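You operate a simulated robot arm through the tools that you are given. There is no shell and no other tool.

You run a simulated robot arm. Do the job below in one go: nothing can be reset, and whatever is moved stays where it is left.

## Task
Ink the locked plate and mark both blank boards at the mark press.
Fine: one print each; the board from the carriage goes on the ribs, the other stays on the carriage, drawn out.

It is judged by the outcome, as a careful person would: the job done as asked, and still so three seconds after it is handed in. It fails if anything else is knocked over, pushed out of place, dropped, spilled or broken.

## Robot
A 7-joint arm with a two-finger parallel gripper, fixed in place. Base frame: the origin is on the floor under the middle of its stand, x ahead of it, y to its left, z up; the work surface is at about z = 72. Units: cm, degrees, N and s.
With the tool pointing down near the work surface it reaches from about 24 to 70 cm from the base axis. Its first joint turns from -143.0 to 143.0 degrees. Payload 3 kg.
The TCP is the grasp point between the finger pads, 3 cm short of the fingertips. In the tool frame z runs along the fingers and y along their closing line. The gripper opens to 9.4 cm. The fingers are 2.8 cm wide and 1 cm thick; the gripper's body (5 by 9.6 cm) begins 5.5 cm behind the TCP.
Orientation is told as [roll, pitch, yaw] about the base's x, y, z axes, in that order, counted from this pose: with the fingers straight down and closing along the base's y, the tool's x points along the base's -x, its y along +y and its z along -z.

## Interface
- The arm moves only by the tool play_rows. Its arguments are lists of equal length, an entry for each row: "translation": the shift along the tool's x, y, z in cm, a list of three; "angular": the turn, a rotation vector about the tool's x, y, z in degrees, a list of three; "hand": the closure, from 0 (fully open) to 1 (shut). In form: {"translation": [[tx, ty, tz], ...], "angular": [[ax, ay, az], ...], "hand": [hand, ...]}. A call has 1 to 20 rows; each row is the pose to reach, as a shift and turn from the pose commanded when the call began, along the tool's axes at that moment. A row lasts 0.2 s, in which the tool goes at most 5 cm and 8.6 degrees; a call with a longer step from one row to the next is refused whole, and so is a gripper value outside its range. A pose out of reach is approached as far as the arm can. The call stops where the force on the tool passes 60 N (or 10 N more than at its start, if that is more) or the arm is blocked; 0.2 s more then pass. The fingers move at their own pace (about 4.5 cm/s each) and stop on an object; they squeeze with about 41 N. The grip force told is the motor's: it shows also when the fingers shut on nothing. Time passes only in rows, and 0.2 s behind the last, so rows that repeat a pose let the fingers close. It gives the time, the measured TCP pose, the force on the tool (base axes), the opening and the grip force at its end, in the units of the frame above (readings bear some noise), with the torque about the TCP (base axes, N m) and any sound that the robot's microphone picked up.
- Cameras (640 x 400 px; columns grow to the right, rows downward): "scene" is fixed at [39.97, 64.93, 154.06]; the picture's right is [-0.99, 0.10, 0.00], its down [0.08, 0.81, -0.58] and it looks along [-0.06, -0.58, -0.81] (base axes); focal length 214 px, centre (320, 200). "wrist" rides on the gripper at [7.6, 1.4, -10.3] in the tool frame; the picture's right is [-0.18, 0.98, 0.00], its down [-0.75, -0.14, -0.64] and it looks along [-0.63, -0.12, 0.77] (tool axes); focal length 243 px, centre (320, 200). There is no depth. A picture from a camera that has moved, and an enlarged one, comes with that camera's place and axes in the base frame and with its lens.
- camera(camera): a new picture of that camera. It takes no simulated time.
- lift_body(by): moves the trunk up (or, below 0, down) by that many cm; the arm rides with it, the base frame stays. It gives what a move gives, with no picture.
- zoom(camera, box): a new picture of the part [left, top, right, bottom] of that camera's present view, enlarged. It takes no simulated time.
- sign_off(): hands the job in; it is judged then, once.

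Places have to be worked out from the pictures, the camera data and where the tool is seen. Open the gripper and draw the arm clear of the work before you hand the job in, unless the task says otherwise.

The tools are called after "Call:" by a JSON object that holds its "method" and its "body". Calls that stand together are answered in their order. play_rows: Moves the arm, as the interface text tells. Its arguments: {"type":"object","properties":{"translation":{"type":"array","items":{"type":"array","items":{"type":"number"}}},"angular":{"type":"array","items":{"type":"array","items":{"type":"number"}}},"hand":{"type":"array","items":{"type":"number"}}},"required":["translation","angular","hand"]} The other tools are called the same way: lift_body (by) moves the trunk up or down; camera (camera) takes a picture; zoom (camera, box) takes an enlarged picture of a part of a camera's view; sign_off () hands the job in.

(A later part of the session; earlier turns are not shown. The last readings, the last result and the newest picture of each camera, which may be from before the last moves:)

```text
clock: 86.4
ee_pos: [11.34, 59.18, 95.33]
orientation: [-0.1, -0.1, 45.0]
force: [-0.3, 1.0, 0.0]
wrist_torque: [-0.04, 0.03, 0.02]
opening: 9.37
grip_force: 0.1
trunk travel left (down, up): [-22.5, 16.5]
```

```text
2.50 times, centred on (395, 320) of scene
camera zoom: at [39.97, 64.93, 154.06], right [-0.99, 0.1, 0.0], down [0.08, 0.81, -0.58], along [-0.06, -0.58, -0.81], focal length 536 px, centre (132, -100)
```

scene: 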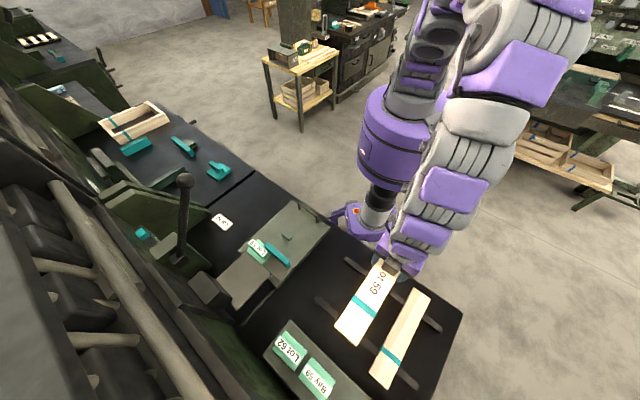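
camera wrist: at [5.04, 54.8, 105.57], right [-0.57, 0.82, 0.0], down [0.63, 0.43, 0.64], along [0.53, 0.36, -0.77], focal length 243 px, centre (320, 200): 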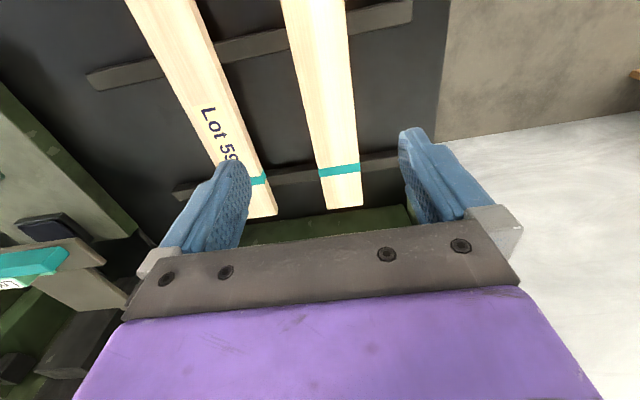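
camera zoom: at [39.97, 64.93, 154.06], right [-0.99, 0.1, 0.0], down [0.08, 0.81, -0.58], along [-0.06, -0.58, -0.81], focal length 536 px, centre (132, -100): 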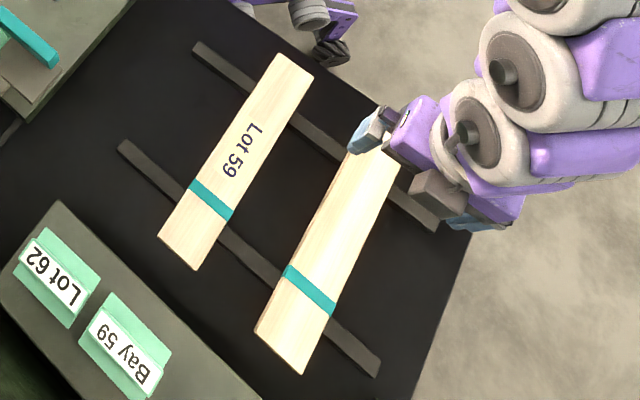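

Board 1 sits properly across both ribs. Board 2 is centred at s≈34.5; I align and descend over it at the same relative grip spot.

Call:
{"method": "play_rows", "body": {"translation": [[0, 0.4, 2], [0, 0.65, 5], [0, 0.65, 8], [0, 0.65, 11], [0, 0.65, 13.5], [0, 0.65, 15.5], [0, 0.65, 17], [0, 0.65, 17.7], [0, 0.65, 17.7]], "angular": [[0, 0, 0], [0, 0, 0], [0, 0, 0], [0, 0, 0], [0, 0, 0], [0, 0, 0], [0, 0, 0], [0, 0, 0], [0, 0, 0]], "hand": [0, 0, 0, 0, 0, 0, 0, 0, 0]}}

Call:
{"method": "camera", "body": {"camera": "wrist"}}

```text
clock: 88.4
ee_pos: [10.65, 59.63, 77.71]
orientation: [0.1, -0.2, 45.0]
force: [1.0, 0.5, -0.3]
wrist_torque: [-0.02, -0.03, -0.02]
opening: 9.4
grip_force: 0.1
trunk travel left (down, up): [-22.5, 16.5]
```

```text
taken
camera wrist: at [4.41, 55.22, 87.95], right [-0.57, 0.82, 0.0], down [0.63, 0.43, 0.64], along [0.53, 0.36, -0.77], focal length 243 px, centre (320, 200)
```

wrist: 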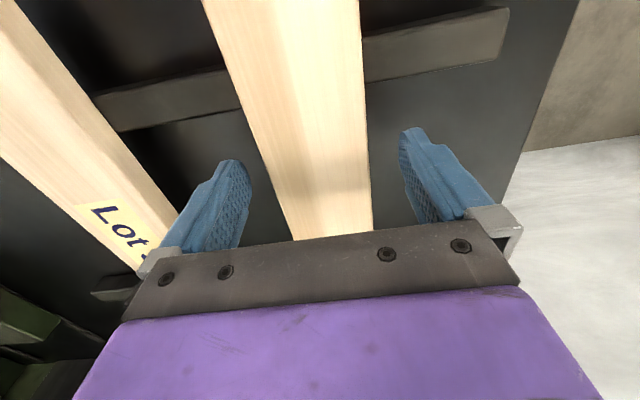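

Board 2 is nicely between the fingers. I close on it and lift.

Call:
{"method": "play_rows", "body": {"translation": [[0, 0, 0.2], [0, 0, 0.2], [0, 0, 0.2], [0, 0, 0.2], [0, 0, 0.2], [0, 0, 0.2], [0, 0, 0.2]], "angular": [[0, 0, 0], [0, 0, 0], [0, 0, 0], [0, 0, 0], [0, 0, 0], [0, 0, 0], [0, 0, 0]], "hand": [0, 0.2, 0.35, 1, 1, 1, 1]}}

Call:
{"method": "camera", "body": {"camera": "wrist"}}

```text
clock: 90.0
ee_pos: [10.79, 59.68, 77.45]
orientation: [0.0, -0.1, 45.1]
force: [-0.3, -0.3, 1.5]
wrist_torque: [0.02, -0.02, -0.09]
opening: 5.92
grip_force: 40.5
trunk travel left (down, up): [-22.5, 16.5]
```

```text
taken
camera wrist: at [4.42, 55.24, 87.76], right [-0.57, 0.82, 0.0], down [0.63, 0.43, 0.64], along [0.53, 0.36, -0.77], focal length 243 px, centre (320, 200)
```

wrist: 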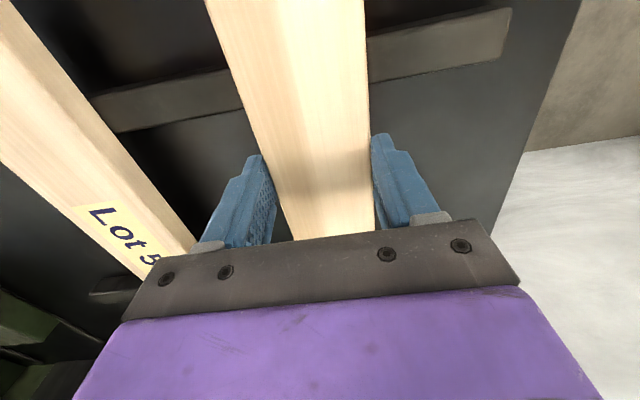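

Held at 5.92 cm. I lift board 2 straight up first.

Call:
{"method": "play_rows", "body": {"translation": [[0, 0, -0.5], [0, 0, -1.5], [0, 0, -3.5], [0, 0, -7], [0, 0, -11], [0, 0, -15], [0, 0, -19], [0, 0, -22.5], [0, 0, -24.5], [0, 0, -24.5]], "angular": [[0, 0, 0], [0, 0, 0], [0, 0, 0], [0, 0, 0], [0, 0, 0], [0, 0, 0], [0, 0, 0], [0, 0, 0], [0, 0, 0], [0, 0, 0]], "hand": [1, 1, 1, 1, 1, 1, 1, 1, 1, 1]}}

Call:
{"method": "camera", "body": {"camera": "scene"}}

```text
clock: 92.2
ee_pos: [10.66, 59.61, 101.98]
orientation: [-0.1, 0.0, 45.1]
force: [-0.3, 0.1, -0.9]
wrist_torque: [-0.06, 0.07, 0.0]
opening: 5.96
grip_force: 41.3
trunk travel left (down, up): [-22.5, 16.5]
```

```text
taken
```

scene: 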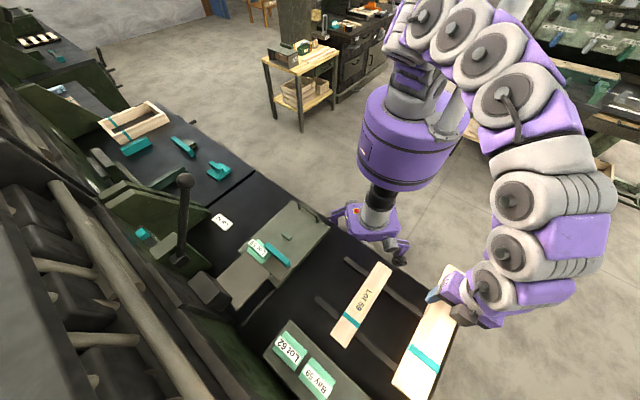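

Board 2 is up and clear. I carry it to above the carriage while rotating it -90°.

Call:
{"method": "play_rows", "body": {"translation": [[0, -1, 0], [0, -3, 0], [0.1, -6, 0], [0.1, -9.2, 0], [0.2, -12.4, 0], [0.2, -15.6, 0], [0.3, -18.8, 0], [0.3, -22, 0], [0.4, -25.2, 0], [0.4, -28.4, 0], [0.5, -31.6, 0], [0.5, -34.8, 0], [0.6, -38, 0], [0.6, -41, 0], [0.7, -43.8, 0], [0.7, -45.8, 0], [0.7, -46.8, 0], [0.7, -47.16, 0], [0.7, -47.16, 0]], "angular": [[0, 0, 2], [0, 0, 7], [0, 0, 13], [0, 0, 20], [0, 0, 27], [0, 0, 34], [0, 0, 41], [0, 0, 48], [0, 0, 55], [0, 0, 62], [0, 0, 69], [0, 0, 75], [0, 0, 80], [0, 0, 84], [0, 0, 87], [0, 0, 89], [0, 0, 90], [0, 0, 90.1], [0, 0, 90.1]], "hand": [1, 1, 1, 1, 1, 1, 1, 1, 1, 1, 1, 1, 1, 1, 1, 1, 1, 1, 1]}}

Call:
{"method": "camera", "body": {"camera": "scene"}}

Call:
{"method": "camera", "body": {"camera": "wrist"}}

```text
clock: 96.2
ee_pos: [43.5, 25.84, 102.04]
orientation: [0.0, -0.1, -45.1]
force: [0.2, -0.1, -1.8]
wrist_torque: [0.02, 0.03, -0.01]
opening: 5.92
grip_force: 40.9
trunk travel left (down, up): [-22.5, 16.5]
```

```text
taken
```

scene: 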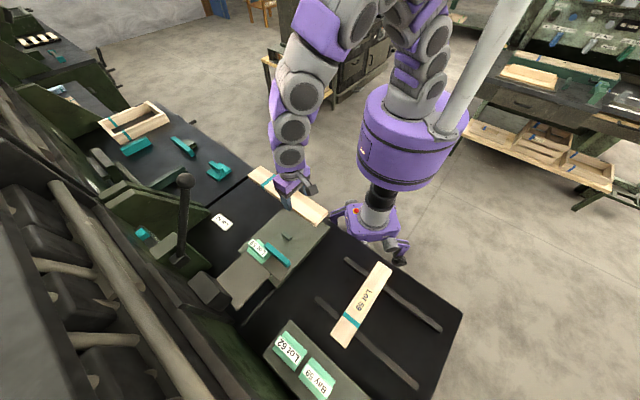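

```text
taken
camera wrist: at [39.23, 32.13, 112.33], right [0.83, 0.56, 0.0], down [0.43, -0.63, 0.64], along [0.36, -0.53, -0.77], focal length 243 px, centre (320, 200)
```

wrist: 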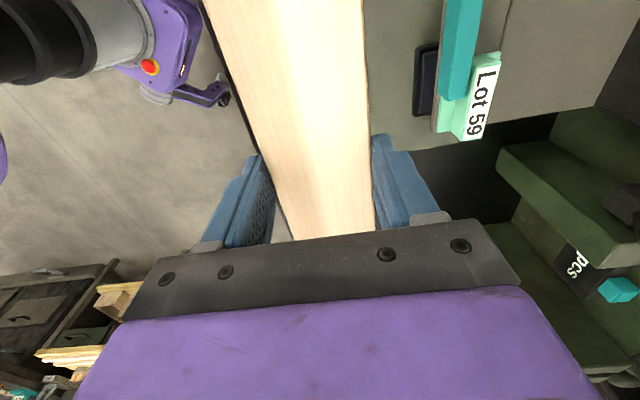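

Board 2 is over the carriage with its stripe on the same side as board 1 had. I shift 0.15 cm nearer to clear the stop block and lower it.

Call:
{"method": "play_rows", "body": {"translation": [[0, -0.15, 2], [-0.05, -0.15, 5], [-0.05, -0.15, 8.5], [-0.05, -0.15, 12], [-0.05, -0.15, 15.5], [-0.05, -0.15, 18.5], [-0.05, -0.15, 20.5], [-0.05, -0.15, 21.8], [-0.05, -0.15, 21.8]], "angular": [[0, 0, 0], [0, 0, 0], [0, 0, 0], [0, 0, 0], [0, 0, 0], [0, 0, 0], [0, 0, 0], [0, 0, 0], [0, 0, 0]], "hand": [1, 1, 1, 1, 1, 1, 1, 1, 1]}}

Call:
{"method": "camera", "body": {"camera": "wrist"}}

Call:
{"method": "zoom", "body": {"camera": "scene", "box": [220, 180, 360, 278]}}

```text
clock: 98.2
ee_pos: [43.45, 25.69, 80.07]
orientation: [0.1, 0.1, -45.0]
force: [-0.7, 0.9, -1.7]
wrist_torque: [0.04, 0.05, 0.02]
opening: 5.93
grip_force: 40.9
trunk travel left (down, up): [-22.5, 16.5]
```

```text
taken
camera wrist: at [39.16, 31.95, 90.39], right [0.83, 0.56, 0.0], down [0.43, -0.63, 0.64], along [0.36, -0.53, -0.77], focal length 243 px, centre (320, 200)
```

wrist: 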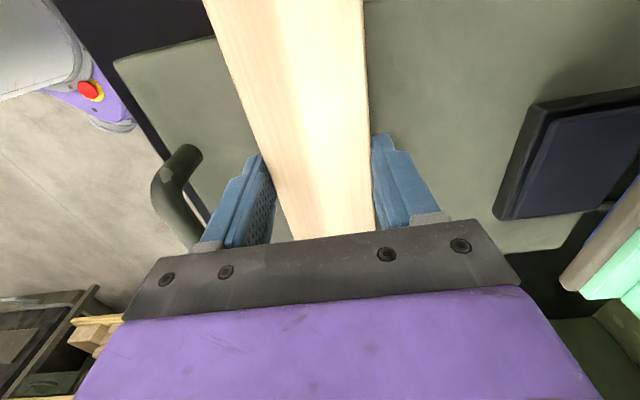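

```text
4.08 times, centred on (290, 229) of scene
camera zoom: at [39.97, 64.93, 154.06], right [-0.99, 0.1, 0.0], down [0.08, 0.81, -0.58], along [-0.06, -0.58, -0.81], focal length 875 px, centre (442, 82)
```

zoom: 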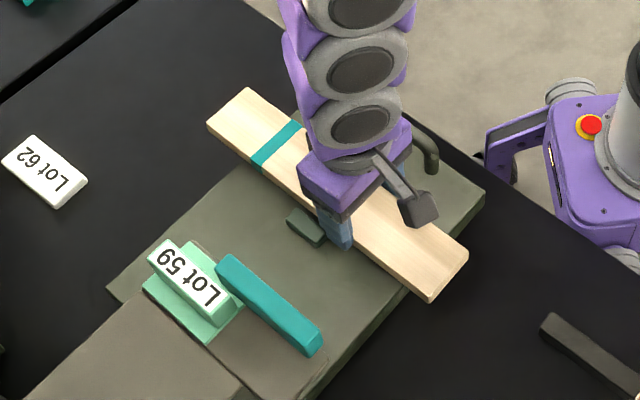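

Aligned well. I lower the last centimetre in fine steps.

Call:
{"method": "play_rows", "body": {"translation": [[0, 0, 0.2], [0, 0, 0.4], [0, 0, 0.6], [0, 0, 0.75], [0, 0, 0.9]], "angular": [[0, 0, 0], [0, 0, 0], [0, 0, 0], [0, 0, 0], [0, 0, 0]], "hand": [1, 1, 1, 1, 1]}}

```text
clock: 99.4
ee_pos: [43.51, 25.74, 79.23]
orientation: [0.0, 0.0, -45.0]
force: [0.4, 0.9, -1.8]
wrist_torque: [0.04, 0.06, -0.01]
opening: 5.94
grip_force: 41.0
trunk travel left (down, up): [-22.5, 16.5]
```

Call:
{"method": "play_rows", "body": {"translation": [[0, 0, 0.1], [0, 0, 0.2], [0, 0, 0.3], [0, 0, 0.38]], "angular": [[0, 0, 0], [0, 0, 0], [0, 0, 0], [0, 0, 0]], "hand": [1, 1, 1, 1]}}

```text
clock: 100.4
ee_pos: [43.7, 25.8, 78.77]
orientation: [0.0, -0.1, -45.1]
force: [-1.7, 1.6, 3.3]
wrist_torque: [-0.44, -0.29, 0.02]
opening: 5.94
grip_force: 40.8
trunk travel left (down, up): [-22.5, 16.5]
```

Contact is starting (z force rising). I settle it slightly further and release the board.

Call:
{"method": "play_rows", "body": {"translation": [[0, 0, 0.1], [0, 0, 0.15], [0, 0, 0.15]], "angular": [[0, 0, 0], [0, 0, 0], [0, 0, 0]], "hand": [1, 1, 1]}}

Call:
{"method": "zoom", "body": {"camera": "scene", "box": [220, 180, 360, 278]}}

```text
clock: 101.2
ee_pos: [43.44, 25.66, 78.9]
orientation: [0.2, 0.0, -45.0]
force: [0.8, 4.6, 29.9]
wrist_torque: [0.01, 0.11, -0.09]
opening: 5.94
grip_force: 40.8
trunk travel left (down, up): [-22.5, 16.5]
```

```text
4.08 times, centred on (290, 229) of scene
camera zoom: at [39.97, 64.93, 154.06], right [-0.99, 0.1, 0.0], down [0.08, 0.81, -0.58], along [-0.06, -0.58, -0.81], focal length 875 px, centre (442, 82)
```

zoom: 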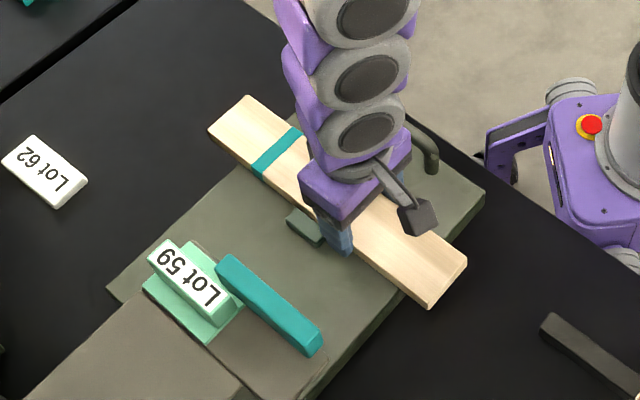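

Board 2 now lies flat on the carriage as board 1 did. I relieve the pressure and open the fingers.

Call:
{"method": "play_rows", "body": {"translation": [[0, 0, -0.12], [0, 0, -0.22], [0, 0, -0.22], [0, 0, -0.22], [0, 0, -0.22], [0, 0, -0.22], [0, 0, -0.22], [0, 0, -1.2], [0, 0, -3], [0, 0, -6], [0, 0, -10], [0, 0, -14], [0, 0, -18], [0, 0, -20]], "angular": [[0, 0, 0], [0, 0, 0], [0, 0, 0], [0, 0, 0], [0, 0, 0], [0, 0, 0], [0, 0, 0], [0, 0, 0], [0, 0, 0], [0, 0, 0], [0, 0, 0], [0, 0, 0], [0, 0, 0], [0, 0, 0]], "hand": [1, 1, 0.3, 0.2, 0.1, 0, 0, 0, 0, 0, 0, 0, 0, 0]}}

Call:
{"method": "camera", "body": {"camera": "wrist"}}

Call:
{"method": "zoom", "body": {"camera": "scene", "box": [200, 180, 360, 290]}}

```text
clock: 104.2
ee_pos: [43.43, 25.63, 98.87]
orientation: [0.0, 0.0, -45.0]
force: [-0.3, -0.5, -0.5]
wrist_torque: [0.05, -0.02, -0.03]
opening: 9.4
grip_force: 0.1
trunk travel left (down, up): [-22.5, 16.5]
```

```text
taken
camera wrist: at [39.17, 31.99, 109.08], right [0.83, 0.56, 0.0], down [0.43, -0.63, 0.64], along [0.36, -0.53, -0.77], focal length 243 px, centre (320, 200)
```

wrist: 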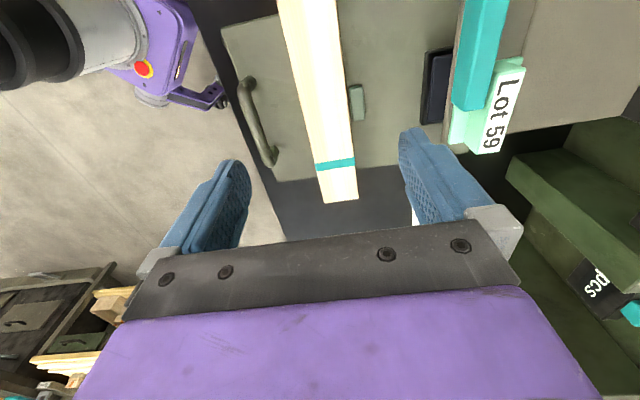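

```text
3.64 times, centred on (280, 235) of scene
camera zoom: at [39.97, 64.93, 154.06], right [-0.99, 0.1, 0.0], down [0.08, 0.81, -0.58], along [-0.06, -0.58, -0.81], focal length 780 px, centre (466, 73)
```

zoom: 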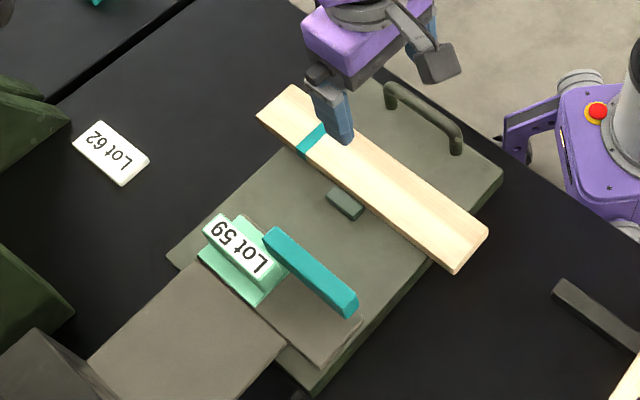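

Board 2 lies like board 1 did. I check the gap to the stop block closely.

Call:
{"method": "zoom", "body": {"camera": "wrist", "box": [220, 0, 460, 210]}}

Call:
{"method": "zoom", "body": {"camera": "scene", "box": [255, 195, 335, 255]}}

```text
1.90 times, centred on (340, 105) of wrist
camera zoom: at [39.17, 31.99, 109.08], right [0.83, 0.56, 0.0], down [0.43, -0.63, 0.64], along [0.36, -0.53, -0.77], focal length 462 px, centre (282, 381)
```

zoom: 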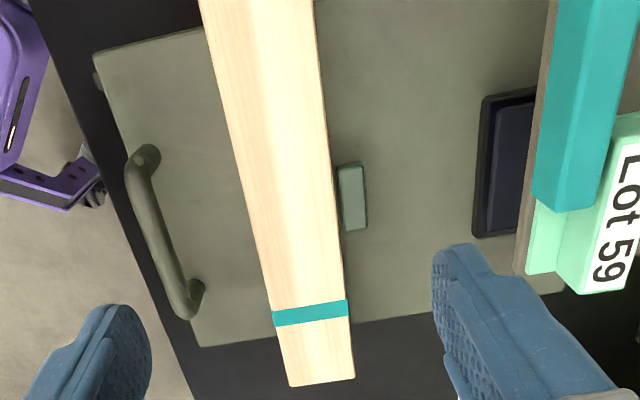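

```text
6.67 times, centred on (295, 225) of scene
camera zoom: at [39.97, 64.93, 154.06], right [-0.99, 0.1, 0.0], down [0.08, 0.81, -0.58], along [-0.06, -0.58, -0.81], focal length 1430 px, centre (487, 33)
```

zoom: 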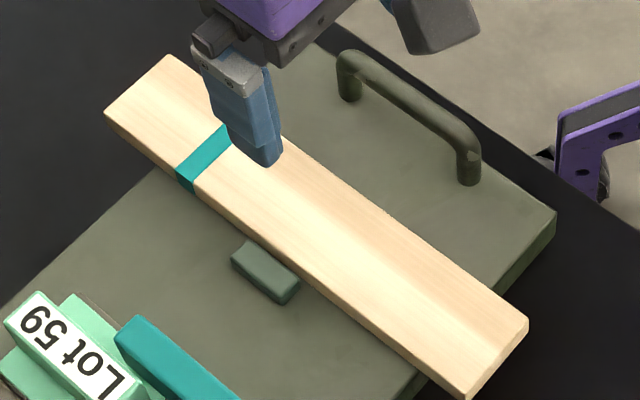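

Board 2 sits parallel right at the stop block. Now I turn the tool back and go to the lever to re-ink the plate (carriage still drawn out, pad under the plate).

Call:
{"method": "play_rows", "body": {"translation": [[0, 0, -2], [0, 0, -4], [0, 0, -6], [0, 0, -8], [0, 0, -10], [0, 0, -12], [0, 0, -14], [0, 0, -16], [0, 0, -16], [0, 0, -16], [0, 0, -16], [0, 0, -16]], "angular": [[0, 0, -8.2], [0, 0, -16.4], [0, 0, -24.6], [0, 0, -32.8], [0, 0, -41], [0, 0, -49.2], [0, 0, -57.4], [0, 0, -65.6], [0, 0, -73.8], [0, 0, -82], [0, 0, -90], [0, 0, -90]], "hand": [0, 0, 0, 0, 0, 0, 0, 0, 0, 0, 0, 0]}}

```text
clock: 106.8
ee_pos: [43.63, 25.69, 114.77]
orientation: [0.0, 0.1, 45.1]
force: [1.7, 0.3, 0.1]
wrist_torque: [-0.01, -0.02, 0.01]
opening: 9.4
grip_force: 0.0
trunk travel left (down, up): [-22.5, 16.5]
```

Now I move to the lever pre-grasp pose with a 30° tilt.

Call:
{"method": "play_rows", "body": {"translation": [[-1.6, -2.1, -1.2], [-3.2, -4.2, -2.4], [-4.9, -6.4, -3.5], [-6.5, -8.5, -4.7], [-8.1, -10.6, -5.8], [-9.7, -12.8, -7], [-11.4, -14.9, -8.2], [-13, -17, -9.35], [-13, -17, -9.35]], "angular": [[0, -3.8, 0], [0, -7.5, 0], [0, -11.3, 0], [0, -15, 0], [0, -18.8, 0], [0, -22.5, 0], [0, -26.3, 0], [0, -30, 0], [0, -30, 0]], "hand": [0, 0, 0, 0, 0, 0, 0, 0, 0]}}

Call:
{"method": "camera", "body": {"camera": "wrist"}}

```text
clock: 108.8
ee_pos: [64.65, 22.65, 124.22]
orientation: [0.0, -30.0, 45.0]
force: [0.0, 0.4, -0.1]
wrist_torque: [0.01, 0.01, 0.01]
opening: 9.41
grip_force: 0.1
trunk travel left (down, up): [-22.5, 16.5]
```

```text
taken
camera wrist: at [55.46, 15.42, 129.24], right [-0.58, 0.81, 0.09], down [0.33, 0.13, 0.93], along [0.74, 0.57, -0.35], focal length 243 px, centre (320, 200)
```

wrist: 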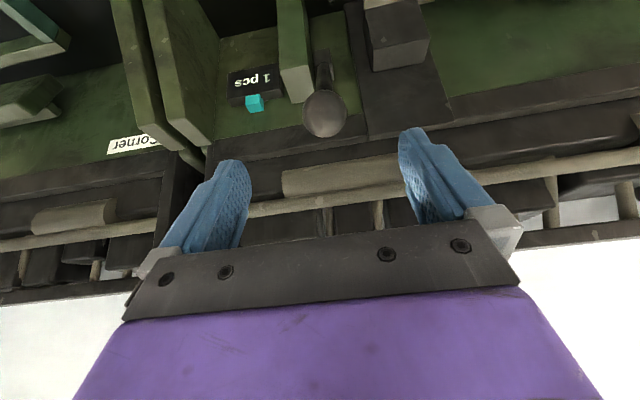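

Same view as before; I advance onto the knob and grip it.

Call:
{"method": "play_rows", "body": {"translation": [[-0.96, 0.32, 1.5], [-0.96, 0.32, 3], [-0.96, 0.32, 4.5], [-0.96, 0.32, 6], [-0.96, 0.32, 7.5], [-0.96, 0.32, 9], [-0.96, 0.32, 10.5], [-0.96, 0.32, 11.8], [-0.96, 0.32, 11.8], [-0.96, 0.32, 11.8], [-0.96, 0.32, 11.8], [-0.96, 0.32, 11.8], [-0.96, 0.32, 11.8], [-0.96, 0.32, 11.8]], "angular": [[0, 0, 0], [0, 0, 0], [0, 0, 0], [0, 0, 0], [0, 0, 0], [0, 0, 0], [0, 0, 0], [0, 0, 0], [0, 0, 0], [0, 0, 0], [0, 0, 0], [0, 0, 0], [0, 0, 0], [0, 0, 0]], "hand": [0, 0, 0, 0, 0, 0, 0, 0, 0, 1, 1, 1, 1, 1]}}

Call:
{"method": "camera", "body": {"camera": "wrist"}}

```text
clock: 111.8
ee_pos: [69.23, 27.81, 114.44]
orientation: [0.0, -30.1, 44.9]
force: [2.7, -2.7, -0.7]
wrist_torque: [0.06, -0.11, 0.01]
opening: 4.39
grip_force: 44.3
trunk travel left (down, up): [-22.5, 16.5]
```

```text
taken
camera wrist: at [60.04, 20.46, 119.45], right [-0.58, 0.81, 0.09], down [0.33, 0.13, 0.93], along [0.74, 0.57, -0.35], focal length 243 px, centre (320, 200)
```

wrist: 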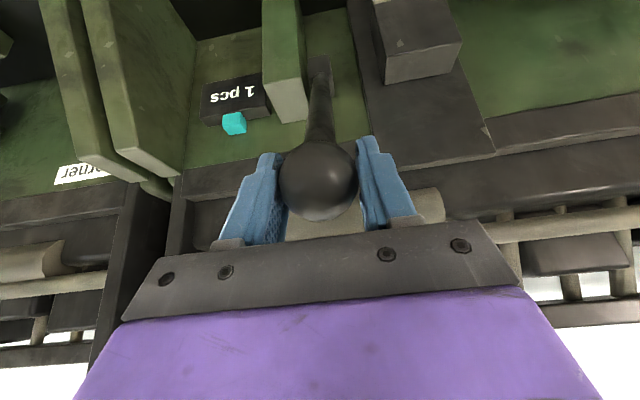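

Gripped. I pull the lever along the same arc to about 75°.

Call:
{"method": "play_rows", "body": {"translation": [[0.8, 0, 0.03], [1.61, 0, 0.09], [3.48, 0, 0.32], [5.34, 0, 0.68], [7.15, 0, 1.17], [8.94, 0, 1.79], [10.68, 0, 2.52], [12.37, 0, 3.38], [13.98, 0, 4.35], [15.53, 0, 5.43], [16.59, 0, 6.34], [17.63, 0, 7.29], [18.29, 0, 7.96], [18.29, 0, 7.96]], "angular": [[0, 0, 0], [0, 0, 0], [0, 0, 0], [0, 0, 0], [0, 0, 0], [0, 0, 0], [0, 0, 0], [0, 0, 0], [0, 0, 0], [0, 0, 0], [0, 0, 0], [0, 0, 0], [0, 0, 0], [0, 0, 0]], "hand": [1, 1, 1, 1, 1, 1, 1, 1, 1, 1, 1, 1, 1, 1]}}

```text
clock: 114.8
ee_pos: [60.76, 19.41, 98.23]
orientation: [0.1, -29.9, 45.0]
force: [-1.7, 0.3, 1.4]
wrist_torque: [0.16, -0.61, -0.25]
opening: 4.18
grip_force: 44.9
trunk travel left (down, up): [-22.5, 16.5]
```

Smooth, little side force. I finish the stroke onto the pad until the stop.

Call:
{"method": "play_rows", "body": {"translation": [[0.33, 0, 0.33], [0.65, 0, 0.67], [0.97, 0, 1.02], [1.28, 0, 1.38], [1.59, 0, 1.74], [1.9, 0, 2.1], [2.19, 0, 2.47], [2.47, 0, 2.84]], "angular": [[0, 0, 0], [0, 0, 0], [0, 0, 0], [0, 0, 0], [0, 0, 0], [0, 0, 0], [0, 0, 0], [0, 0, 0]], "hand": [1, 1, 1, 1, 1, 1, 1, 1]}}

Call:
{"method": "zoom", "body": {"camera": "scene", "box": [190, 200, 330, 298]}}

```text
clock: 116.6
ee_pos: [60.41, 19.1, 95.11]
orientation: [-0.4, -30.6, 45.1]
force: [16.9, 9.2, 53.9]
wrist_torque: [0.22, -0.27, -0.04]
opening: 4.21
grip_force: 45.5
trunk travel left (down, up): [-22.5, 16.5]
```

```text
4.08 times, centred on (260, 249) of scene
camera zoom: at [39.97, 64.93, 154.06], right [-0.99, 0.1, 0.0], down [0.08, 0.81, -0.58], along [-0.06, -0.58, -0.81], focal length 875 px, centre (565, 0)
```

zoom: 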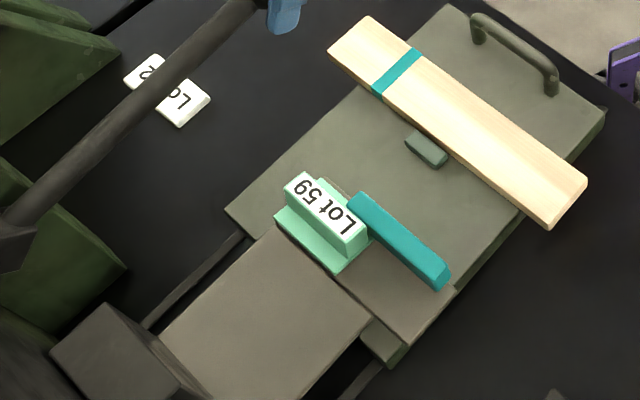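

At the stop on the pad (54 N). I return the lever along the same arc and check the counter.

Call:
{"method": "play_rows", "body": {"translation": [[-0.6, 0, -0.75], [-1.19, 0, -1.46], [-2.47, 0, -2.84], [-3.13, 0, -3.51], [-4.17, 0, -4.46], [-5.23, 0, -5.37], [-6.78, 0, -6.45], [-8.39, 0, -7.42], [-10.08, 0, -8.28], [-11.82, 0, -9.01], [-13.61, 0, -9.63], [-15.42, 0, -10.12], [-17.28, 0, -10.48], [-19.15, 0, -10.71], [-20.1, 0, -10.78], [-20.6, 0, -10.79], [-20.6, 0, -10.79]], "angular": [[0, 0, 0], [0, 0, 0], [0, 0, 0], [0, 0, 0], [0, 0, 0], [0, 0, 0], [0, 0, 0], [0, 0, 0], [0, 0, 0], [0, 0, 0], [0, 0, 0], [0, 0, 0], [0, 0, 0], [0, 0, 0], [0, 0, 0], [0, 0, 0], [0, 0, 0]], "hand": [1, 1, 1, 1, 1, 1, 1, 1, 1, 1, 1, 1, 1, 1, 1, 1, 1]}}

Call:
{"method": "camera", "body": {"camera": "wrist"}}

```text
clock: 120.2
ee_pos: [69.08, 27.61, 114.44]
orientation: [0.0, -30.0, 45.0]
force: [-8.8, -5.8, 6.8]
wrist_torque: [-0.77, 0.67, -0.01]
opening: 4.17
grip_force: 45.3
trunk travel left (down, up): [-22.5, 16.5]
```

```text
taken
camera wrist: at [59.89, 20.3, 119.38], right [-0.58, 0.81, 0.09], down [0.33, 0.13, 0.93], along [0.74, 0.57, -0.35], focal length 243 px, centre (320, 200)
```

wrist: 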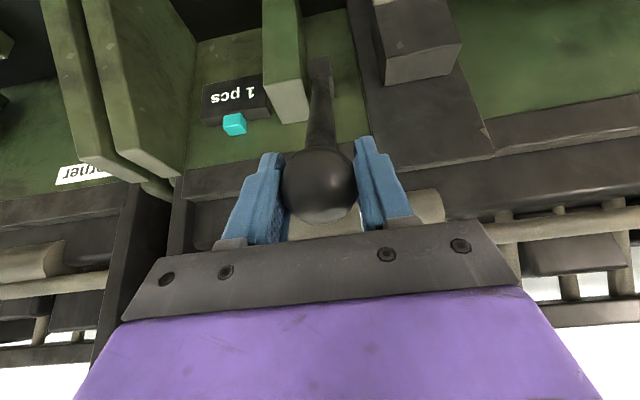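

Counter still 1 pcs, plate freshly inked. I release the knob and retreat.

Call:
{"method": "play_rows", "body": {"translation": [[0, 0, 0], [0, 0, 0], [0, 0, 0], [0, 0, 0], [0, 0, 0], [0, 0, -1.5], [0, 0, -3.5], [0, 0, -6], [0, 0, -9], [0, 0, -12]], "angular": [[0, 0, 0], [0, 0, 0], [0, 0, 0], [0, 0, 0], [0, 0, 0], [0, 0, 0], [0, 0, 0], [0, 0, 0], [0, 0, 0], [0, 0, 0]], "hand": [0, 0, 0, 0, 0, 0, 0, 0, 0, 0]}}

```text
clock: 122.4
ee_pos: [64.86, 23.49, 124.76]
orientation: [0.0, -30.1, 44.9]
force: [-0.4, -0.4, -0.3]
wrist_torque: [0.03, -0.03, -0.03]
opening: 9.41
grip_force: 0.1
trunk travel left (down, up): [-22.5, 16.5]
```

I move back down in front of the carriage handle with closed fingers, same spot as before.

Call:
{"method": "play_rows", "body": {"translation": [[3.8, 1.3, 1.25], [7.6, 2.6, 2.5], [11.4, 3.9, 3.75], [15.2, 5.1, 5], [19, 6.4, 6.25], [22.7, 7.7, 7.5], [26.5, 9, 8.75], [30.3, 10.3, 10], [34.1, 11.6, 11.25], [37.9, 12.85, 12.5], [39.4, 12.85, 15.1], [40.9, 12.85, 17.7], [42.4, 12.85, 20.3], [43.7, 12.85, 22.5], [44.7, 12.85, 24.3], [45.3, 12.85, 25.3], [45.3, 12.85, 25.3]], "angular": [[0, 3, 0], [0, 6, 0], [0, 9, 0], [0, 12, 0], [0, 15, 0], [0, 18, 0], [0, 21, 0], [0, 24, 0], [0, 27, 0], [0, 30, 0], [0, 30, 0], [0, 30, 0], [0, 30, 0], [0, 30, 0], [0, 30, 0], [0, 30, 0], [0, 30, 0]], "hand": [0, 0, 1, 1, 1, 1, 1, 1, 1, 1, 1, 1, 1, 1, 1, 1, 1]}}

Call:
{"method": "camera", "body": {"camera": "wrist"}}

Call:
{"method": "zoom", "body": {"camera": "scene", "box": [200, 180, 360, 290]}}

```text
clock: 126.0
ee_pos: [37.11, 13.74, 80.02]
orientation: [-0.1, 0.0, 44.9]
force: [-0.1, 0.5, -0.2]
wrist_torque: [-0.02, -0.04, -0.01]
opening: 0.0
grip_force: 33.2
trunk travel left (down, up): [-22.5, 16.5]
```

```text
taken
camera wrist: at [30.77, 9.34, 90.34], right [-0.56, 0.83, 0.0], down [0.63, 0.43, 0.64], along [0.53, 0.36, -0.77], focal length 243 px, centre (320, 200)
```

wrist: 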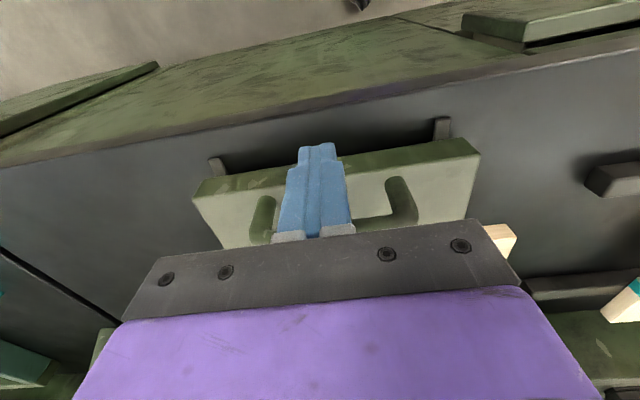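

```text
3.64 times, centred on (280, 235) of scene
camera zoom: at [39.97, 64.93, 154.06], right [-0.99, 0.1, 0.0], down [0.08, 0.81, -0.58], along [-0.06, -0.58, -0.81], focal length 780 px, centre (466, 73)
```

zoom: 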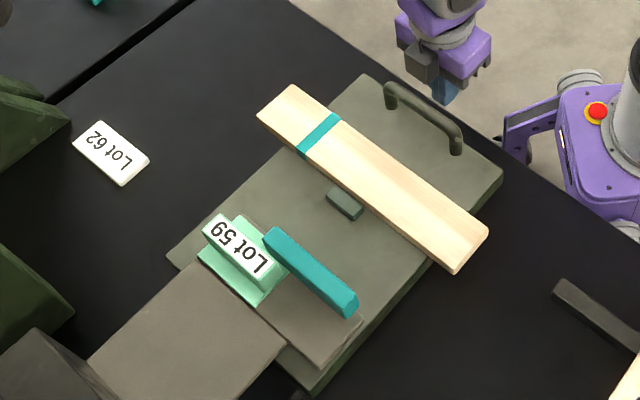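

In position in front of the handle. I push the carriage in slowly as before.

Call:
{"method": "play_rows", "body": {"translation": [[-0.6, 0, 0], [-1.2, 0, 0], [-1.8, 0, 0], [-2.4, 0, 0], [-3.0, 0, 0], [-3.6, 0, 0], [-4.2, 0, 0], [-4.8, 0, 0], [-5.5, 0, 0], [-6.2, 0, 0], [-6.9, 0, 0], [-7.6, 0, 0], [-8.3, 0, 0], [-9.0, 0, 0], [-9.7, 0, 0], [-10.4, 0, 0], [-11.1, 0, 0], [-11.8, 0, 0], [-12.5, 0, 0], [-13, 0, 0]], "angular": [[0, 0, 0], [0, 0, 0], [0, 0, 0], [0, 0, 0], [0, 0, 0], [0, 0, 0], [0, 0, 0], [0, 0, 0], [0, 0, 0], [0, 0, 0], [0, 0, 0], [0, 0, 0], [0, 0, 0], [0, 0, 0], [0, 0, 0], [0, 0, 0], [0, 0, 0], [0, 0, 0], [0, 0, 0], [0, 0, 0]], "hand": [1, 1, 1, 1, 1, 1, 1, 1, 1, 1, 1, 1, 1, 1, 1, 1, 1, 1, 1, 1]}}

```text
clock: 130.2
ee_pos: [46.21, 23.04, 80.23]
orientation: [0.0, -0.1, 45.0]
force: [-0.1, -0.6, 0.1]
wrist_torque: [0.01, 0.03, -0.01]
opening: 0.02
grip_force: 33.6
trunk travel left (down, up): [-22.5, 16.5]
```

Sliding freely. I push the remaining distance to the inner stop.

Call:
{"method": "play_rows", "body": {"translation": [[-0.5, 0, 0], [-1.0, 0, 0], [-1.5, 0, 0], [-2.0, 0, 0], [-2.4, 0, 0], [-2.8, 0, 0], [-3.2, 0, 0], [-3.6, 0, 0], [-4.0, 0, 0], [-4.4, 0, 0], [-4.8, 0, 0], [-5.2, 0, 0], [-5.6, 0, 0]], "angular": [[0, 0, 0], [0, 0, 0], [0, 0, 0], [0, 0, 0], [0, 0, 0], [0, 0, 0], [0, 0, 0], [0, 0, 0], [0, 0, 0], [0, 0, 0], [0, 0, 0], [0, 0, 0], [0, 0, 0]], "hand": [1, 1, 1, 1, 1, 1, 1, 1, 1, 1, 1, 1, 1]}}

Call:
{"method": "zoom", "body": {"camera": "scene", "box": [180, 190, 340, 300]}}

```text
clock: 133.0
ee_pos: [49.66, 26.46, 80.13]
orientation: [0.3, 0.5, 45.1]
force: [-33.8, -20.1, -2.0]
wrist_torque: [-0.05, 0.03, 0.12]
opening: 0.0
grip_force: 33.3
trunk travel left (down, up): [-22.5, 16.5]
```

```text
3.64 times, centred on (260, 245) of scene
camera zoom: at [39.97, 64.93, 154.06], right [-0.99, 0.1, 0.0], down [0.08, 0.81, -0.58], along [-0.06, -0.58, -0.81], focal length 780 px, centre (538, 36)
```

zoom: 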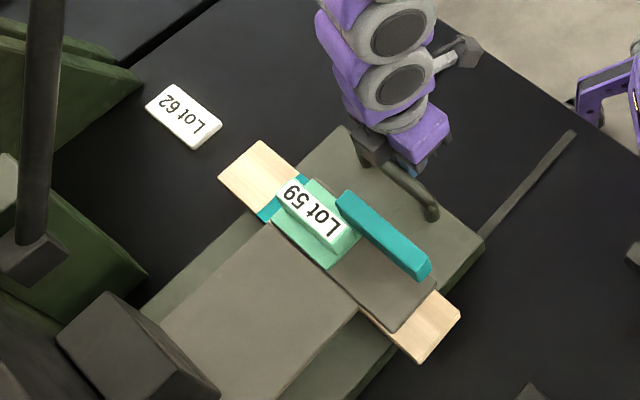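

Inner stop reached at the same position as before. I back off, rise, and go to the lever pre-grasp pose.

Call:
{"method": "play_rows", "body": {"translation": [[1.5, 0, 0], [3, 0, -0.5], [4, 0, -3], [4.2, 0, -7], [4, 0, -11], [2.7, -1.5, -14.7], [1.4, -2.9, -18.3], [0.1, -4.4, -22], [-1.1, -5.8, -25.6], [-2.4, -7.3, -29.2], [-3.7, -8.7, -32.9], [-5, -10.2, -36.6], [-6.2, -11.7, -40.3], [-7.5, -13.1, -44]], "angular": [[0, 0, 0], [0, 0, 0], [0, 0, 0], [0, 0, 0], [0, 0, 0], [0, -3.3, 0], [0, -6.6, 0], [0, -10, 0], [0, -13.3, 0], [0, -16.6, 0], [0, -20, 0], [0, -23.3, 0], [0, -26.6, 0], [0, -30, 0]], "hand": [1, 1, 1, 1, 1, 0, 0, 0, 0, 0, 0, 0, 0, 0]}}

Call:
{"method": "zoom", "body": {"camera": "scene", "box": [190, 200, 330, 298]}}

Call:
{"method": "camera", "body": {"camera": "wrist"}}

```text
clock: 136.0
ee_pos: [64.78, 22.71, 124.13]
orientation: [0.1, -30.0, 45.0]
force: [-0.1, 0.7, -0.9]
wrist_torque: [0.04, -0.02, 0.02]
opening: 9.41
grip_force: 0.1
trunk travel left (down, up): [-22.5, 16.5]
```

```text
4.08 times, centred on (260, 249) of scene
camera zoom: at [39.97, 64.93, 154.06], right [-0.99, 0.1, 0.0], down [0.08, 0.81, -0.58], along [-0.06, -0.58, -0.81], focal length 875 px, centre (565, 0)
```

zoom: 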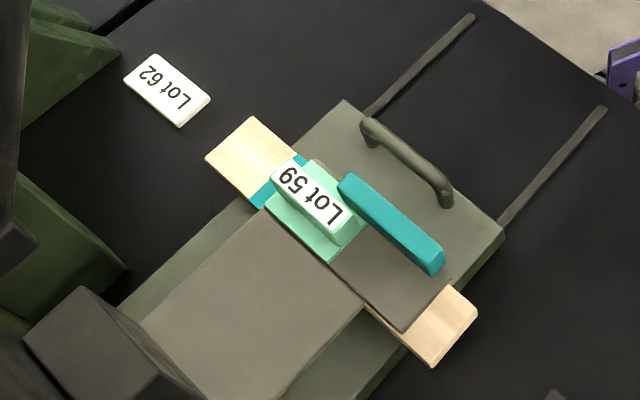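

```text
taken
camera wrist: at [55.52, 15.39, 129.28], right [-0.58, 0.81, 0.09], down [0.33, 0.13, 0.93], along [0.74, 0.57, -0.35], focal length 243 px, centre (320, 200)
```

wrist: 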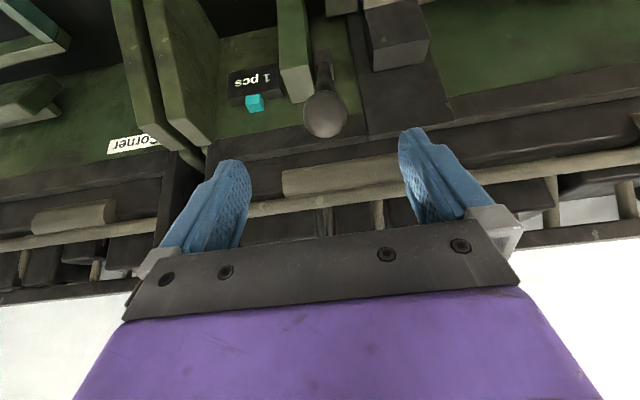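

Carriage and board 2 are under the plate just as for board 1. I grip the knob again.

Call:
{"method": "play_rows", "body": {"translation": [[-0.89, 0.34, 1.5], [-0.89, 0.34, 3], [-0.89, 0.34, 4.5], [-0.89, 0.34, 6], [-0.89, 0.34, 7.5], [-0.89, 0.34, 9], [-0.89, 0.34, 10.5], [-0.89, 0.34, 11.7], [-0.89, 0.34, 11.7], [-0.89, 0.34, 11.7], [-0.89, 0.34, 11.7], [-0.89, 0.34, 11.7], [-0.89, 0.34, 11.7], [-0.89, 0.34, 11.7]], "angular": [[0, 0, 0], [0, 0, 0], [0, 0, 0], [0, 0, 0], [0, 0, 0], [0, 0, 0], [0, 0, 0], [0, 0, 0], [0, 0, 0], [0, 0, 0], [0, 0, 0], [0, 0, 0], [0, 0, 0], [0, 0, 0]], "hand": [0, 0, 0, 0, 0, 0, 0, 0, 0, 1, 1, 1, 1, 1]}}

```text
clock: 139.0
ee_pos: [69.22, 27.9, 114.49]
orientation: [0.0, -30.1, 44.8]
force: [1.4, -1.8, 0.1]
wrist_torque: [0.0, -0.08, -0.02]
opening: 4.29
grip_force: 45.0
trunk travel left (down, up): [-22.5, 16.5]
```

Gripped (4.29 cm). I pull the lever down to about 75°.

Call:
{"method": "play_rows", "body": {"translation": [[0.8, 0, 0.03], [1.61, 0, 0.09], [3.48, 0, 0.32], [5.34, 0, 0.68], [7.15, 0, 1.17], [8.94, 0, 1.79], [10.68, 0, 2.52], [12.37, 0, 3.38], [13.98, 0, 4.35], [15.53, 0, 5.43], [16.59, 0, 6.34], [17.63, 0, 7.29], [18.29, 0, 7.96], [18.29, 0, 7.96]], "angular": [[0, 0, 0], [0, 0, 0], [0, 0, 0], [0, 0, 0], [0, 0, 0], [0, 0, 0], [0, 0, 0], [0, 0, 0], [0, 0, 0], [0, 0, 0], [0, 0, 0], [0, 0, 0], [0, 0, 0], [0, 0, 0]], "hand": [1, 1, 1, 1, 1, 1, 1, 1, 1, 1, 1, 1, 1, 1]}}

```text
clock: 142.0
ee_pos: [60.89, 19.38, 98.27]
orientation: [0.0, -30.0, 44.9]
force: [5.4, -3.6, 1.0]
wrist_torque: [0.13, -0.68, -0.39]
opening: 4.17
grip_force: 44.4
trunk travel left (down, up): [-22.5, 16.5]
```

Now the final part of the stroke for the print on board 2.

Call:
{"method": "play_rows", "body": {"translation": [[0.33, 0, 0.33], [0.65, 0, 0.67], [0.97, 0, 1.02], [1.28, 0, 1.38], [1.59, 0, 1.74], [1.9, 0, 2.1], [2.19, 0, 2.47], [2.47, 0, 2.84]], "angular": [[0, 0, 0], [0, 0, 0], [0, 0, 0], [0, 0, 0], [0, 0, 0], [0, 0, 0], [0, 0, 0], [0, 0, 0]], "hand": [1, 1, 1, 1, 1, 1, 1, 1]}}

Call:
{"method": "zoom", "body": {"camera": "scene", "box": [190, 200, 330, 298]}}

```text
clock: 143.8
ee_pos: [60.55, 19.04, 95.05]
orientation: [-0.2, -30.5, 45.1]
force: [23.0, 3.5, 54.4]
wrist_torque: [0.18, -0.3, -0.04]
opening: 4.2
grip_force: 44.7
trunk travel left (down, up): [-22.5, 16.5]
```

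```text
4.08 times, centred on (260, 249) of scene
camera zoom: at [39.97, 64.93, 154.06], right [-0.99, 0.1, 0.0], down [0.08, 0.81, -0.58], along [-0.06, -0.58, -0.81], focal length 875 px, centre (565, 0)
```

zoom: 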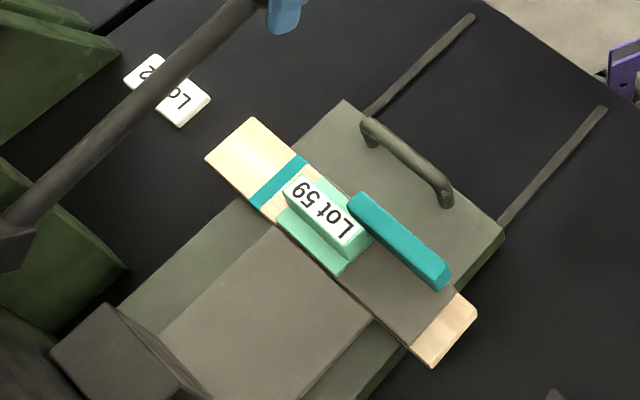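

The press is fully down (54 N at the stop). I return the lever along its arc and check the counter.

Call:
{"method": "play_rows", "body": {"translation": [[-0.6, 0, -0.75], [-1.19, 0, -1.46], [-2.47, 0, -2.84], [-3.13, 0, -3.51], [-4.17, 0, -4.46], [-5.23, 0, -5.37], [-6.78, 0, -6.45], [-8.39, 0, -7.42], [-10.08, 0, -8.28], [-11.82, 0, -9.01], [-13.61, 0, -9.63], [-15.42, 0, -10.12], [-17.28, 0, -10.48], [-19.15, 0, -10.71], [-20.1, 0, -10.78], [-20.6, 0, -10.79], [-20.6, 0, -10.79]], "angular": [[0, 0, 0], [0, 0, 0], [0, 0, 0], [0, 0, 0], [0, 0, 0], [0, 0, 0], [0, 0, 0], [0, 0, 0], [0, 0, 0], [0, 0, 0], [0, 0, 0], [0, 0, 0], [0, 0, 0], [0, 0, 0], [0, 0, 0], [0, 0, 0], [0, 0, 0]], "hand": [1, 1, 1, 1, 1, 1, 1, 1, 1, 1, 1, 1, 1, 1, 1, 1, 1]}}

Call:
{"method": "camera", "body": {"camera": "wrist"}}

```text
clock: 147.4
ee_pos: [69.1, 27.59, 114.4]
orientation: [0.1, -30.1, 44.9]
force: [-2.3, -7.0, -0.6]
wrist_torque: [-0.75, 0.66, 0.06]
opening: 4.17
grip_force: 44.8
trunk travel left (down, up): [-22.5, 16.5]
```

```text
taken
camera wrist: at [59.89, 20.3, 119.51], right [-0.58, 0.81, 0.09], down [0.33, 0.13, 0.93], along [0.74, 0.57, -0.35], focal length 243 px, centre (320, 200)
```

wrist: 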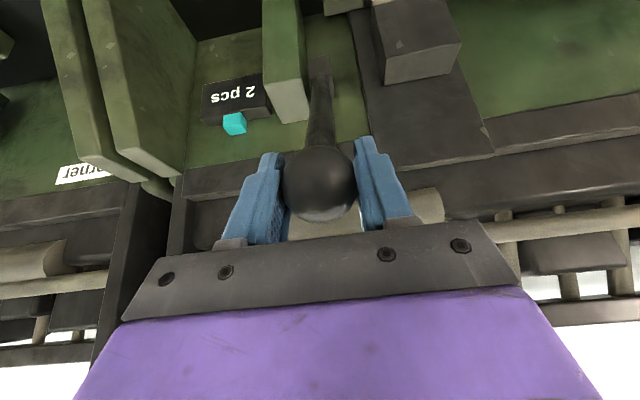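

The counter shows "2 pcs". I release the knob and retreat.

Call:
{"method": "play_rows", "body": {"translation": [[0, 0, 0], [0, 0, 0], [0, 0, 0], [0, 0, 0], [0, 0, 0], [0, 0, -1.5], [0, 0, -3.5], [0, 0, -6], [0, 0, -9], [0, 0, -12]], "angular": [[0, 0, 0], [0, 0, 0], [0, 0, 0], [0, 0, 0], [0, 0, 0], [0, 0, 0], [0, 0, 0], [0, 0, 0], [0, 0, 0], [0, 0, 0]], "hand": [0, 0, 0, 0, 0, 0, 0, 0, 0, 0]}}

```text
clock: 149.6
ee_pos: [64.84, 23.41, 124.93]
orientation: [0.0, -30.2, 45.0]
force: [0.5, 0.1, -0.1]
wrist_torque: [-0.02, 0.02, -0.02]
opening: 9.42
grip_force: 0.1
trunk travel left (down, up): [-22.5, 16.5]
```

I move the closed fingers to above the handle, tilted 20°, as before.

Call:
{"method": "play_rows", "body": {"translation": [[2.4, 1.3, 2.6], [4.9, 2.5, 5.1], [7.3, 3.8, 7.7], [9.8, 5, 10.2], [12.2, 6.3, 12.8], [14.6, 7.6, 15.4], [17.1, 8.8, 17.9], [19.5, 10.1, 20.5], [22, 11.3, 23], [24.4, 12.6, 25.6], [24.4, 12.6, 25.6]], "angular": [[0, 1, 0], [0, 2, 0], [0, 3, 0], [0, 4, 0], [0, 5, 0], [0, 6, 0], [0, 7, 0], [0, 8, 0], [0, 9, 0], [0, 10.1, 0], [0, 10.1, 0]], "hand": [0, 0, 1, 1, 1, 1, 1, 1, 1, 1, 1]}}

Call:
{"method": "camera", "body": {"camera": "wrist"}}

```text
clock: 152.0
ee_pos: [50.0, 26.8, 90.33]
orientation: [0.0, -19.9, 45.0]
force: [-0.9, 0.8, -0.4]
wrist_torque: [0.01, 0.03, 0.0]
opening: 0.02
grip_force: 33.6
trunk travel left (down, up): [-22.5, 16.5]
```

```text
taken
camera wrist: at [41.56, 20.18, 97.33], right [-0.57, 0.82, 0.06], down [0.45, 0.25, 0.86], along [0.69, 0.52, -0.51], focal length 243 px, centre (320, 200)
```

wrist: 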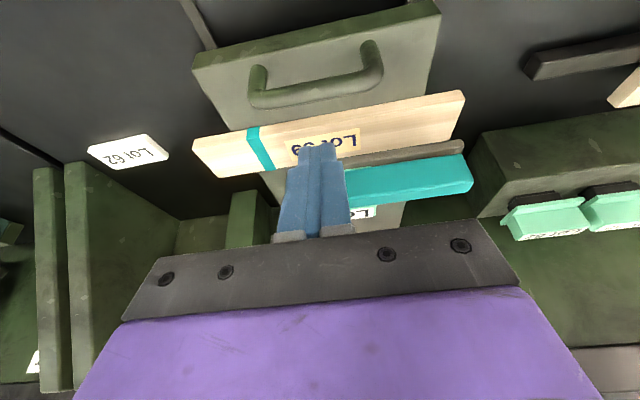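

The print is visible on board 2. I slide the fingers down behind the bar.

Call:
{"method": "play_rows", "body": {"translation": [[-0.2, 0, 1.5], [-0.2, 0, 3], [-0.2, 0, 4.5], [-0.2, 0, 6], [-0.2, 0, 7.4], [-0.2, 0, 8.7], [-0.2, 0, 9.9], [-0.2, 0, 10.7], [-0.2, 0, 10.7]], "angular": [[0, 0, 0], [0, 0, 0], [0, 0, 0], [0, 0, 0], [0, 0, 0], [0, 0, 0], [0, 0, 0], [0, 0, 0], [0, 0, 0]], "hand": [1, 1, 1, 1, 1, 1, 1, 1, 1]}}

Call:
{"method": "camera", "body": {"camera": "wrist"}}

```text
clock: 154.0
ee_pos: [52.92, 29.29, 80.34]
orientation: [0.1, -19.9, 44.9]
force: [2.1, 1.1, 1.4]
wrist_torque: [0.0, -0.01, 0.01]
opening: 0.0
grip_force: 33.1
trunk travel left (down, up): [-22.5, 16.5]
```

```text
taken
camera wrist: at [44.48, 22.78, 87.41], right [-0.57, 0.82, 0.06], down [0.45, 0.25, 0.86], along [0.69, 0.52, -0.51], focal length 243 px, centre (320, 200)
```

wrist: 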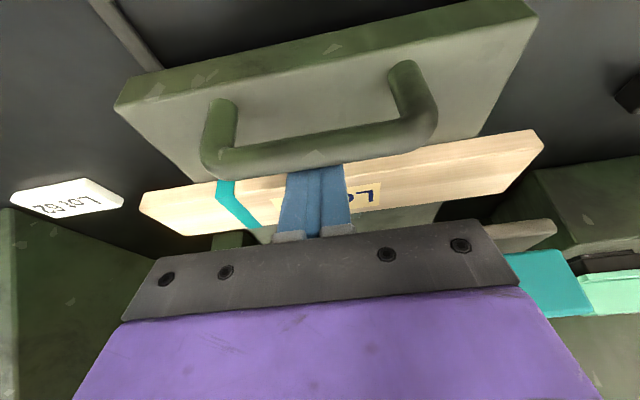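

Hooked behind the bar as before. I pull the carriage out slowly.

Call:
{"method": "play_rows", "body": {"translation": [[0.5, 0, -0.18], [1.1, 0, -0.4], [1.8, 0, -0.66], [2.6, 0, -0.95], [3.4, 0, -1.24], [4.2, 0, -1.53], [5.1, 0, -1.86], [6.0, 0, -2.18], [6.9, 0, -2.51], [7.8, 0, -2.84], [8.7, 0, -3.17], [9.6, 0, -3.49], [10.5, 0, -3.82], [11.3, 0, -4.11], [12.1, 0, -4.4], [12.8, 0, -4.66], [13.4, 0, -4.88], [14.0, 0, -5.1], [14.5, 0, -5.28], [14.8, 0, -5.39]], "angular": [[0, 0, 0], [0, 0, 0], [0, 0, 0], [0, 0, 0], [0, 0, 0], [0, 0, 0], [0, 0, 0], [0, 0, 0], [0, 0, 0], [0, 0, 0], [0, 0, 0], [0, 0, 0], [0, 0, 0], [0, 0, 0], [0, 0, 0], [0, 0, 0], [0, 0, 0], [0, 0, 0], [0, 0, 0], [0, 0, 0]], "hand": [1, 1, 1, 1, 1, 1, 1, 1, 1, 1, 1, 1, 1, 1, 1, 1, 1, 1, 1, 1]}}

Call:
{"method": "zoom", "body": {"camera": "scene", "box": [200, 180, 360, 290]}}

```text
clock: 158.2
ee_pos: [41.57, 18.22, 80.46]
orientation: [0.1, -19.9, 44.8]
force: [0.6, 1.4, -0.4]
wrist_torque: [-0.02, 0.01, 0.0]
opening: 0.01
grip_force: 32.7
trunk travel left (down, up): [-22.5, 16.5]
```

```text
3.64 times, centred on (280, 235) of scene
camera zoom: at [39.97, 64.93, 154.06], right [-0.99, 0.1, 0.0], down [0.08, 0.81, -0.58], along [-0.06, -0.58, -0.81], focal length 780 px, centre (466, 73)
```

zoom: 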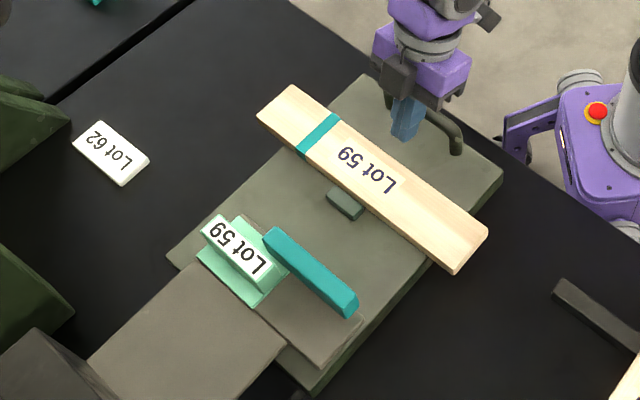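

Board 2 carries its "Lot 59" print and the carriage is practically out. I pull the last bit to the outer stop.

Call:
{"method": "play_rows", "body": {"translation": [[0.2, 0, -0.07], [0.4, 0, -0.15], [0.55, 0, -0.2], [0.7, 0, -0.26]], "angular": [[0, 0, 0], [0, 0, 0], [0, 0, 0], [0, 0, 0]], "hand": [1, 1, 1, 1]}}

```text
clock: 159.2
ee_pos: [41.54, 18.13, 80.48]
orientation: [-0.2, -20.3, 45.1]
force: [39.0, 32.6, 12.1]
wrist_torque: [0.0, -0.03, 0.02]
opening: 0.02
grip_force: 32.8
trunk travel left (down, up): [-22.5, 16.5]
```

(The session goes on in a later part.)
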